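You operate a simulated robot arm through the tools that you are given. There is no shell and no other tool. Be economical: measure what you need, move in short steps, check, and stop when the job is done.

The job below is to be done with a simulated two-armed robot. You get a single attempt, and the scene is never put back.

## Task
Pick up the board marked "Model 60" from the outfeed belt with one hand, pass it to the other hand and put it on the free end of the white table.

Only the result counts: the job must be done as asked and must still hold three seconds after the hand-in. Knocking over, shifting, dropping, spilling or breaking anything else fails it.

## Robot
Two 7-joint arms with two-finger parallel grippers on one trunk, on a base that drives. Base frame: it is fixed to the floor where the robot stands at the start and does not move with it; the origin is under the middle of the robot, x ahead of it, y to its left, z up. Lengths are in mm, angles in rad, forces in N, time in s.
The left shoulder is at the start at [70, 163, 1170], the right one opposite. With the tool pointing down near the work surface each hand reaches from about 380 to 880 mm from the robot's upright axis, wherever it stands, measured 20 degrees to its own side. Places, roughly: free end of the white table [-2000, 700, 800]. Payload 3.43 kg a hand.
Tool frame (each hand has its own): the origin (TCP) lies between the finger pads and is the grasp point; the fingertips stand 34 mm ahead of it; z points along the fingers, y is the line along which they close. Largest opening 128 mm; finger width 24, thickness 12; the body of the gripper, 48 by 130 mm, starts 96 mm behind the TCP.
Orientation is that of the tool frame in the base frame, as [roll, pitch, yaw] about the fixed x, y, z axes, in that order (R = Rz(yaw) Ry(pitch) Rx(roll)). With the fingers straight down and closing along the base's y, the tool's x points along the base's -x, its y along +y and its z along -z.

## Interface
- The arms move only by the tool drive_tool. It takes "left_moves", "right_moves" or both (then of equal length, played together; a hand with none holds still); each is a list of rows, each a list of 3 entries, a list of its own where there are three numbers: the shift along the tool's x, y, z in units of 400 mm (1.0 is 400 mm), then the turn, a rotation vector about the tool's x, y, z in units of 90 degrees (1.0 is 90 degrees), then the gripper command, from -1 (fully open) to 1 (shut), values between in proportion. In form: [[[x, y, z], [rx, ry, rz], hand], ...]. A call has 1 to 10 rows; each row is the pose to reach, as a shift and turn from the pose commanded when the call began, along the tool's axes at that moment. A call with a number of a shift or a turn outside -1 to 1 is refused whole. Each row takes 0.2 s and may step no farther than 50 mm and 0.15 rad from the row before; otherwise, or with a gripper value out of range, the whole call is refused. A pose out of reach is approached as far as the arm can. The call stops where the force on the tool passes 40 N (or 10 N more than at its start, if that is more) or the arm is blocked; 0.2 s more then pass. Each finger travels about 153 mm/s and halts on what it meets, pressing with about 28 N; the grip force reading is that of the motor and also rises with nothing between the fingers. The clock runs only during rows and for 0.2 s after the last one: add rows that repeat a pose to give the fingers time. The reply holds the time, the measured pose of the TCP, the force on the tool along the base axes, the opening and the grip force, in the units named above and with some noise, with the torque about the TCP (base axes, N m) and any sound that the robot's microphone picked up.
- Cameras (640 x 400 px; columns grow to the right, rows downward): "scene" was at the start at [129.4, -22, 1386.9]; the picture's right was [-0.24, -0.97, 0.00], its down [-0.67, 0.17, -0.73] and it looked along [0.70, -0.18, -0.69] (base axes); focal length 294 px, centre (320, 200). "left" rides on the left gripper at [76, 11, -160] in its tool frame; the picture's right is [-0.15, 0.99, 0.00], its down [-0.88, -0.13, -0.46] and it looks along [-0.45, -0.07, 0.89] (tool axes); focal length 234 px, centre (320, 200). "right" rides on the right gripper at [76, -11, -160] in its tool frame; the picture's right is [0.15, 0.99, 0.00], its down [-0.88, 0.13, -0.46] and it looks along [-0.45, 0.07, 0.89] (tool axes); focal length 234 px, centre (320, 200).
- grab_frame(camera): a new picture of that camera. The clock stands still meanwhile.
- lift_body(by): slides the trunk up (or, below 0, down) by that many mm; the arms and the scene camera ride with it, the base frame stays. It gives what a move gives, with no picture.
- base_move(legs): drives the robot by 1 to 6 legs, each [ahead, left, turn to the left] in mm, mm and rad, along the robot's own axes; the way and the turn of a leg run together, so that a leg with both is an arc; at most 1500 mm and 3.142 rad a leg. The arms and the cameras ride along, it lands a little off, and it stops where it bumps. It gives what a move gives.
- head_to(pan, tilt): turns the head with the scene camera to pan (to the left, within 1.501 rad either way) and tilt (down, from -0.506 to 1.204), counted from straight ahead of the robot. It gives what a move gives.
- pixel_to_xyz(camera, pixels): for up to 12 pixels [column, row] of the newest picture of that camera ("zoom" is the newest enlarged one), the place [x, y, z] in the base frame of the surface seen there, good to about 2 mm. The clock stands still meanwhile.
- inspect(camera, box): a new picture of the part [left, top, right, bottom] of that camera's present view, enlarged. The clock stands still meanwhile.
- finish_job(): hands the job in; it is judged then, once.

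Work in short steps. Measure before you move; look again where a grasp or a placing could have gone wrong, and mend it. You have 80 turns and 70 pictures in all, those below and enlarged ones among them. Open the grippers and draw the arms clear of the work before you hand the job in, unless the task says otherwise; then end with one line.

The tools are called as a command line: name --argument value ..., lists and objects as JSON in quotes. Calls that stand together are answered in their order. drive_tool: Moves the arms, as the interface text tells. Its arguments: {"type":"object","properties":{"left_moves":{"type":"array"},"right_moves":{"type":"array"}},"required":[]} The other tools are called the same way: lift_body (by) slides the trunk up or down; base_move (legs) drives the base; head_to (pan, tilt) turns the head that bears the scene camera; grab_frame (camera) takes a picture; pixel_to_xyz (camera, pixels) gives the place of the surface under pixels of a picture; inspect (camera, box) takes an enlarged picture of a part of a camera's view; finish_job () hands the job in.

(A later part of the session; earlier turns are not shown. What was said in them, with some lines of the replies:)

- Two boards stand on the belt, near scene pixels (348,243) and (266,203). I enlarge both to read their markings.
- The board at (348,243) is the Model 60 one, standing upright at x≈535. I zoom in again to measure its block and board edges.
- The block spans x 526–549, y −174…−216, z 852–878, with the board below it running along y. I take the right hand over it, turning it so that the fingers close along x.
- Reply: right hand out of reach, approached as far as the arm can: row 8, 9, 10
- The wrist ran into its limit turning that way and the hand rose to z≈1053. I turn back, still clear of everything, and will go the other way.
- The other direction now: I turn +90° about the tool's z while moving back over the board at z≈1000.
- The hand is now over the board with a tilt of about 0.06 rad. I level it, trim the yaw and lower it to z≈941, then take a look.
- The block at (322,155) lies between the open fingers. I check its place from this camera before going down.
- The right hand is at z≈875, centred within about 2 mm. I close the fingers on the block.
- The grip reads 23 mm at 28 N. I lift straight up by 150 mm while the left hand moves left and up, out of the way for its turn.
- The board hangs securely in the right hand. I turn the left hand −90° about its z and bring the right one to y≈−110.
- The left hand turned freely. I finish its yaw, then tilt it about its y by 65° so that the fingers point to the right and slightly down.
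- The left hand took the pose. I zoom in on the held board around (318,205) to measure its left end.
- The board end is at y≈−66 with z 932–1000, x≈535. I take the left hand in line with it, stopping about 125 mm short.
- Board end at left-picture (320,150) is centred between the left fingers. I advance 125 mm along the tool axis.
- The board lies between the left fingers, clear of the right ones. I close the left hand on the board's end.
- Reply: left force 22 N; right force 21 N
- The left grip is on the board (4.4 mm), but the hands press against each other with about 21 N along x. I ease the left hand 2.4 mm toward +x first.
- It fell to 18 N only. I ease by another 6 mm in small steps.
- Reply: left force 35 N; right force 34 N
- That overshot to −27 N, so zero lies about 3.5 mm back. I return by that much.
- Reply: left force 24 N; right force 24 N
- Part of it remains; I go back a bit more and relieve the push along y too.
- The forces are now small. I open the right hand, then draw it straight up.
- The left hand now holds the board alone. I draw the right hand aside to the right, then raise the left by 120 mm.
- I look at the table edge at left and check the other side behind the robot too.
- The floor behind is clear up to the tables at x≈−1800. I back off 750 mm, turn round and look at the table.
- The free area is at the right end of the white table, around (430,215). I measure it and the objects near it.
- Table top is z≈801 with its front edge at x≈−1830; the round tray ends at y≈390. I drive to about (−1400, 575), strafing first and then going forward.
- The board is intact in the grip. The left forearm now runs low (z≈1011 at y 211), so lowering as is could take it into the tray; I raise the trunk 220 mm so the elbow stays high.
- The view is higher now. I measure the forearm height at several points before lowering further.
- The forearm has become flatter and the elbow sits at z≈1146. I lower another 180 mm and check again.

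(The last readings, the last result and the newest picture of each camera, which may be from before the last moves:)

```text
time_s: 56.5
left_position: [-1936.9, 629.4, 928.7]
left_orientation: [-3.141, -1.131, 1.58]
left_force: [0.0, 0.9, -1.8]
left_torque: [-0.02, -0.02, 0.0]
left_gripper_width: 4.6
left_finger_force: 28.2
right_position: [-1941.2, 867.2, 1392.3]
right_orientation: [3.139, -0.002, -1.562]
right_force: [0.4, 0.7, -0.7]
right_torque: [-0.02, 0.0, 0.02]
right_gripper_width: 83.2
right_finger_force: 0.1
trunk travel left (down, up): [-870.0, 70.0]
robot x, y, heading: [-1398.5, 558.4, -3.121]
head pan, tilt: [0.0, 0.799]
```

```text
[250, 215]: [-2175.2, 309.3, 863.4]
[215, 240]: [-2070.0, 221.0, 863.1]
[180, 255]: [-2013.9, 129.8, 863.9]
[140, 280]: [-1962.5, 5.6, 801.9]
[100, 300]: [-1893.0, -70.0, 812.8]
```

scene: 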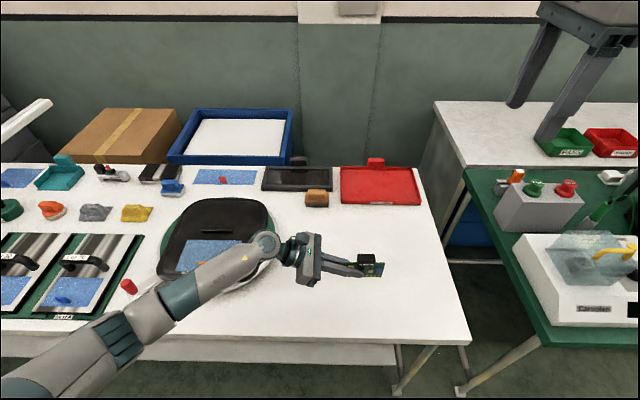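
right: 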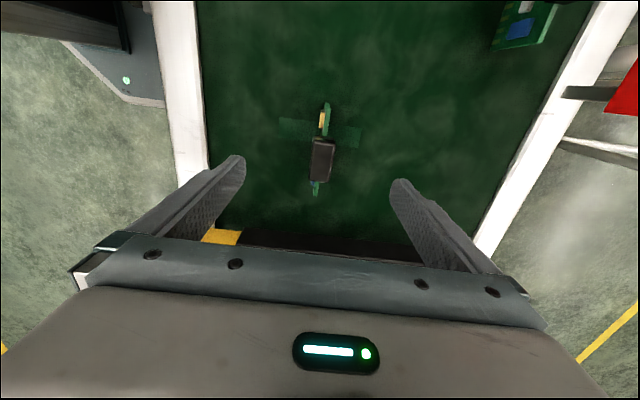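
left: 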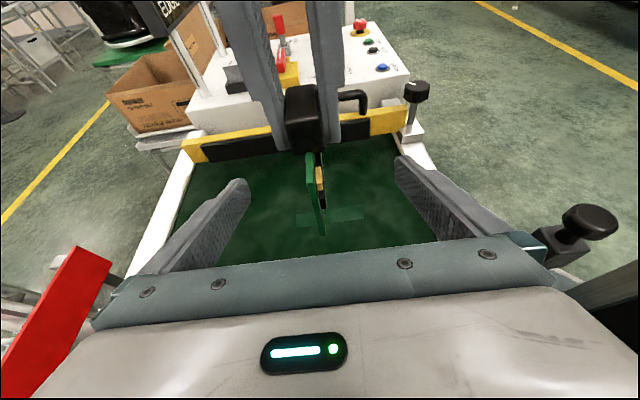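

I measure the forearm at its new place and the tray objects beneath it.

pixel_to_xyz --camera "scene" --pixels '[[266, 242], [230, 268], [190, 293], [150, 315], [118, 335], [60, 365], [225, 215], [129, 287], [263, 268], [364, 260], [383, 268], [350, 280]]'

inspect --camera "scene" --box '[220, 200, 420, 325]'

```text
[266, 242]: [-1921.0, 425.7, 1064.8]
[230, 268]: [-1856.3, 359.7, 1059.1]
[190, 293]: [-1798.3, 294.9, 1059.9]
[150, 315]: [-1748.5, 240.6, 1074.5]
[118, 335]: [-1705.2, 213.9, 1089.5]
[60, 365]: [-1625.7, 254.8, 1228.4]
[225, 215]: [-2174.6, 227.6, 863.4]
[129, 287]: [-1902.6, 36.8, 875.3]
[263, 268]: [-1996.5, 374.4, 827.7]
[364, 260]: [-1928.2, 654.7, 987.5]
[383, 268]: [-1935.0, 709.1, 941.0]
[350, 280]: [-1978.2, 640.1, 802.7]
```

```text
3.20 times, centred on (320, 262) of scene
```

zoom: 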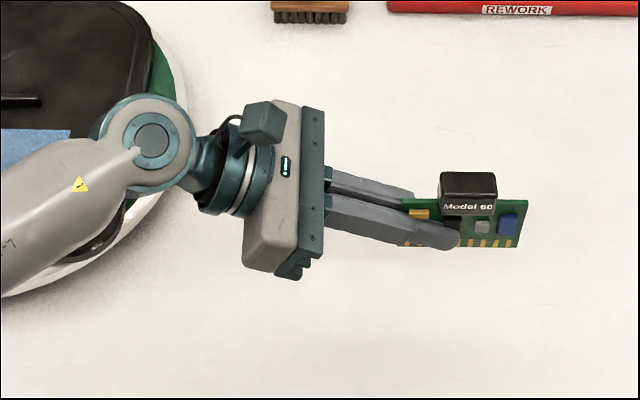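

The board's bottom is at about z 891, so contact is expected at TCP z≈839. I shift 60 mm away from the tray toward the free end and lower by 75 mm.

drive_tool --left_moves '[[[0.032, 0, 0.068], [0, 0, 0], 1], [[0.064, 0, 0.136], [0, 0, 0], 1], [[-0.02, 0, 0.176], [0, 0, 0], 1], [[-0.106, 0, 0.216], [0, 0, 0], 1], [[-0.106, 0, 0.216], [0, 0, 0], 1]]'

inspect --camera "scene" --box '[220, 200, 460, 350]'

grab_frame --camera "left"

```text
time_s: 57.7
left_position: [-1940.6, 689.6, 851.8]
left_orientation: [3.142, -1.132, 1.58]
left_force: [-0.5, 0.5, -0.9]
left_torque: [-0.04, -0.02, -0.03]
left_gripper_width: 4.6
left_finger_force: 28.2
right_position: [-1939.1, 867.5, 1393.2]
right_orientation: [3.141, -0.002, -1.562]
right_force: [-0.5, 0.4, -0.6]
right_torque: [0.01, 0.01, -0.02]
right_gripper_width: 83.2
right_finger_force: 0.1
trunk travel left (down, up): [-870.0, 70.0]
robot x, y, heading: [-1401.9, 560.3, -3.118]
head pan, tilt: [0.0, 0.799]
```

```text
2.67 times, centred on (340, 275) of scene
```

zoom: 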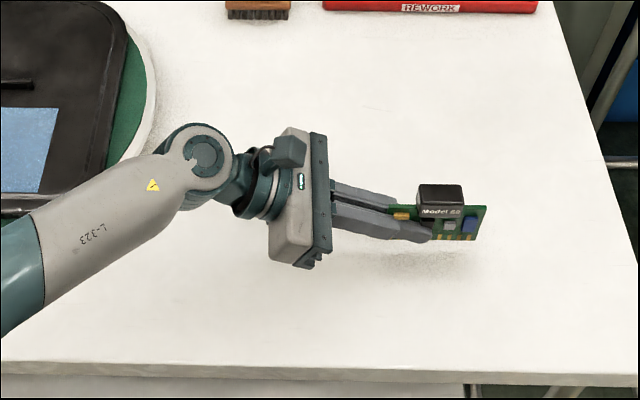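

```text
40 pictures are left
```

left: 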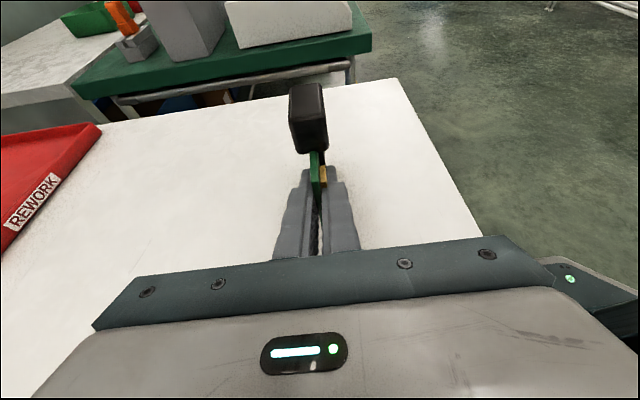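

The board is about 13 mm above the table. I lower in 2 mm steps, watching the force.

drive_tool --left_moves '[[[-0.009, 0, 0.0042], [0, 0, 0], 1], [[-0.0135, 0, 0.0063], [0, 0, 0], 1], [[-0.018, 0, 0.0084], [0, 0, 0], 1], [[-0.0225, 0, 0.0105], [0, 0, 0], 1], [[-0.0225, 0, 0.0105], [0, 0, 0], 1]]'

inspect --camera "scene" --box '[340, 240, 420, 290]'

pixel_to_xyz --camera "zoom" --pixels '[[320, 130], [480, 200], [440, 250], [400, 240], [400, 300]]'

```text
time_s: 58.9
left_position: [-1939.7, 687.6, 841.2]
left_orientation: [3.141, -1.131, 1.579]
left_force: [-0.2, -1.2, -1.4]
left_torque: [-0.01, 0.03, -0.04]
left_gripper_width: 4.7
left_finger_force: 28.4
right_position: [-1941.2, 867.0, 1392.9]
right_orientation: [3.141, -0.002, -1.563]
right_force: [0.2, 0.2, 0.0]
right_torque: [-0.01, -0.04, -0.01]
right_gripper_width: 82.9
right_finger_force: 0.0
trunk travel left (down, up): [-870.0, 70.0]
robot x, y, heading: [-1399.6, 558.8, -3.122]
head pan, tilt: [0.0, 0.799]
```

```text
8.00 times, centred on (380, 265) of scene
```

zoom: 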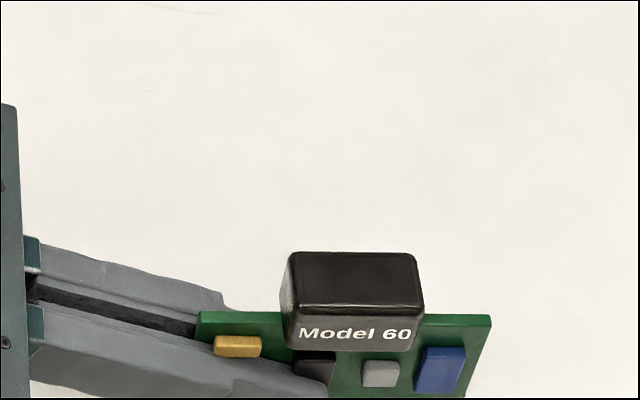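

```text
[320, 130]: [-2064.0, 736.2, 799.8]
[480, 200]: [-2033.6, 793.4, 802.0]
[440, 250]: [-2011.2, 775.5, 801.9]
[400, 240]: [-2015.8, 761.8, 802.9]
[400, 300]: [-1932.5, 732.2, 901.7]
```

No contact yet; block top at z≈902 means about 2–3 mm to go. I continue in 1 mm steps.

drive_tool --left_moves '[[[-0.0023, 0, 0.001], [0, 0, 0], 1], [[-0.0045, 0, 0.0021], [0, 0, 0], 1], [[-0.0068, 0, 0.0031], [0, 0, 0], 1], [[-0.009, 0, 0.0042], [0, 0, 0], 1], [[-0.009, 0, 0.0042], [0, 0, 0], 1]]'

inspect --camera "scene" --box '[350, 260, 414, 300]'

pixel_to_xyz --camera "scene" --pixels '[[382, 274], [390, 274], [377, 280], [391, 281], [400, 281], [366, 281], [397, 290]]'

```text
time_s: 60.1
left_position: [-1939.7, 687.4, 837.2]
left_orientation: [-3.14, -1.133, 1.578]
left_force: [1.5, 0.0, 6.4]
left_torque: [-0.15, -0.07, 0.02]
left_gripper_width: 4.5
left_finger_force: 28.5
right_position: [-1939.9, 866.9, 1393.5]
right_orientation: [3.139, -0.002, -1.562]
right_force: [-0.1, 0.1, 0.4]
right_torque: [-0.01, 0.02, -0.03]
right_gripper_width: 83.2
right_finger_force: 0.0
trunk travel left (down, up): [-870.0, 70.0]
robot x, y, heading: [-1400.1, 560.8, -3.12]
head pan, tilt: [0.0, 0.799]
```

```text
10.00 times, centred on (382, 280) of scene
```

zoom: 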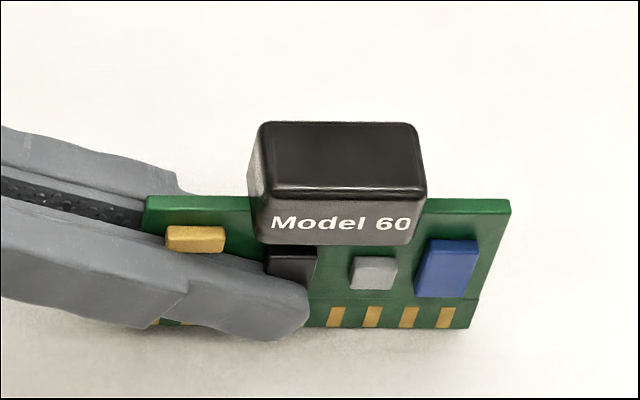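

```text
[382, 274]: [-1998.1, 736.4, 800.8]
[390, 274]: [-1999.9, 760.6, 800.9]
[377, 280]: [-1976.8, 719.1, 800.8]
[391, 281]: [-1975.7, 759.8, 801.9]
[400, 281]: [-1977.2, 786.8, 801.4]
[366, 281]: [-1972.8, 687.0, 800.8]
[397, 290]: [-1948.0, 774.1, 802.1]
```

Contact: 6 N upward. Before releasing I check that the board stands plumb, comparing x at the top and bottom of its face.

pixel_to_xyz --camera "zoom" --pixels '[[470, 222], [490, 220], [500, 212], [465, 318], [445, 318], [340, 318], [330, 270], [345, 300], [200, 210], [340, 195], [335, 235], [410, 318]]'

```text
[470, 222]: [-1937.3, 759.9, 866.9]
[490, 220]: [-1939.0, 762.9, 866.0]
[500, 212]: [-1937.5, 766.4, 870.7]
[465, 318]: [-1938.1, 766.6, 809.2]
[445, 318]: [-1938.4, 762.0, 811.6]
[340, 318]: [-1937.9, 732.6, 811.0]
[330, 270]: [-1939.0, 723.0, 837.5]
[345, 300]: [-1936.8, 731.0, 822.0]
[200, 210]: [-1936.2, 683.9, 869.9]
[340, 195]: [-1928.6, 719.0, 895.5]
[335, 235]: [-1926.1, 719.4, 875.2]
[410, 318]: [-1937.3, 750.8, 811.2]
```

The face is plumb to within about 1 mm and level. I open the left hand slowly in place.

drive_tool --left_moves '[[[0, 0, 0], [0, 0, 0], 0.85], [[0, 0, 0], [0, 0, 0], 0.7], [[0, 0, 0], [0, 0, 0], 0.4], [[0, 0, 0], [0, 0, 0], 0], [[0, 0, 0], [0, 0, 0], -0.4], [[0, 0, 0], [0, 0, 0], -0.4]]'

inspect --camera "scene" --box '[302, 240, 430, 320]'

grab_frame --camera "left"

```text
time_s: 61.5
left_position: [-1939.9, 687.0, 836.3]
left_orientation: [3.141, -1.131, 1.578]
left_force: [0.7, 0.3, 0.0]
left_torque: [0.04, 0.02, -0.01]
left_gripper_width: 89.4
left_finger_force: 0.0
right_position: [-1941.2, 867.8, 1392.6]
right_orientation: [3.139, -0.003, -1.562]
right_force: [0.3, -0.8, -1.2]
right_torque: [-0.01, -0.03, 0.0]
right_gripper_width: 83.1
right_finger_force: 0.1
trunk travel left (down, up): [-870.0, 70.0]
robot x, y, heading: [-1399.1, 557.1, -3.117]
head pan, tilt: [0.0, 0.799]
```

```text
5.00 times, centred on (366, 280) of scene
```

zoom: 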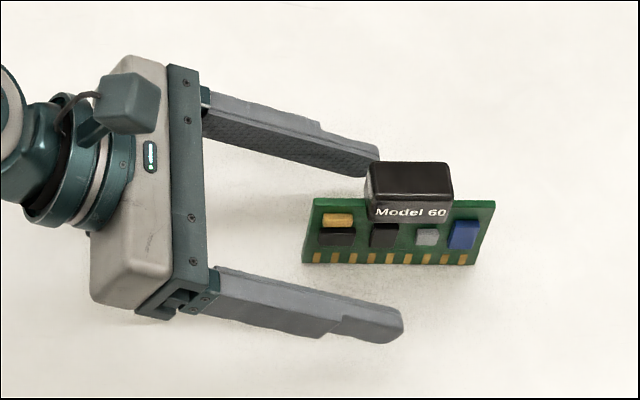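

```text
36 pictures are left
```

left: 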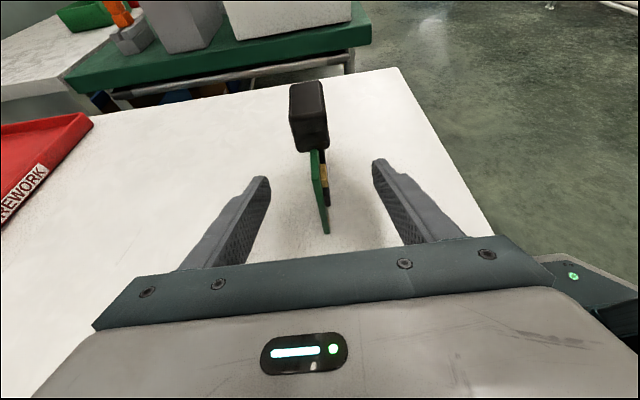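

The board stands upright on its own between the open fingers. I draw the left hand back and up in the board's plane.

drive_tool --left_moves '[[[0.02, 0, -0.05], [0, 0, 0], -0.4], [[0.054, 0, -0.15], [0, 0, 0], -0.4], [[0.09, 0, -0.25], [0, 0, 0], -0.4], [[0.126, 0, -0.35], [0, 0, 0], -0.4], [[0.162, 0, -0.45], [0, 0, 0], -0.4], [[0.198, 0, -0.55], [0, 0, 0], -0.4], [[0.29, 0, -0.59], [0, 0, 0], -0.4]]'

grab_frame --camera "scene"

```text
time_s: 63.1
left_position: [-1939.2, 526.2, 1039.8]
left_orientation: [3.141, -1.13, 1.581]
left_force: [-0.1, 0.5, -0.5]
left_torque: [0.02, -0.01, 0.01]
left_gripper_width: 89.5
left_finger_force: 0.1
right_position: [-1940.9, 867.8, 1393.2]
right_orientation: [3.14, -0.002, -1.563]
right_force: [0.7, 0.2, 0.1]
right_torque: [0.01, 0.0, 0.0]
right_gripper_width: 83.2
right_finger_force: 0.0
trunk travel left (down, up): [-870.0, 70.0]
robot x, y, heading: [-1401.4, 556.3, -3.123]
head pan, tilt: [0.0, 0.799]
```

```text
35 pictures are left
```

scene: 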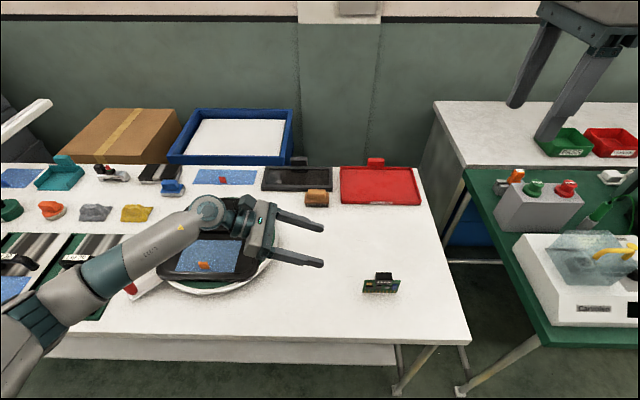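

The board stands at (381,284) on the free end, nothing else moved. I back the robot off 350 mm to take the arms clear and take a last look.

base_move --legs '[[-350, 0, 0]]'

grab_frame --camera "scene"

```text
time_s: 65.3
left_position: [-1598.9, 535.3, 1039.1]
left_orientation: [3.14, -1.132, 1.577]
left_force: [-0.1, 0.0, 1.1]
left_torque: [0.02, -0.01, -0.03]
left_gripper_width: 89.5
left_finger_force: 0.1
right_position: [-1599.9, 875.7, 1391.9]
right_orientation: [-3.14, -0.001, -1.567]
right_force: [-1.2, 0.2, -0.3]
right_torque: [0.02, 0.01, 0.03]
right_gripper_width: 83.1
right_finger_force: 0.1
trunk travel left (down, up): [-870.0, 70.0]
robot x, y, heading: [-1060.3, 565.3, -3.125]
head pan, tilt: [0.0, 0.799]
```

```text
34 pictures are left
```

scene: 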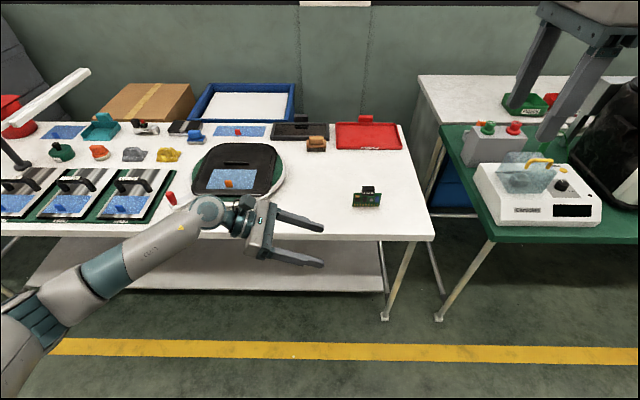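

The board stands at (367,197) on the free end, the arms are clear and both grippers are open. I hand the job in.

finish_job

```text
The job is handed in.
```

I picked up the "Model 60" board with the right hand, passed it to the left, and stood it upright on the free end of the white table; the last picture shows it standing there and nothing else shifted.
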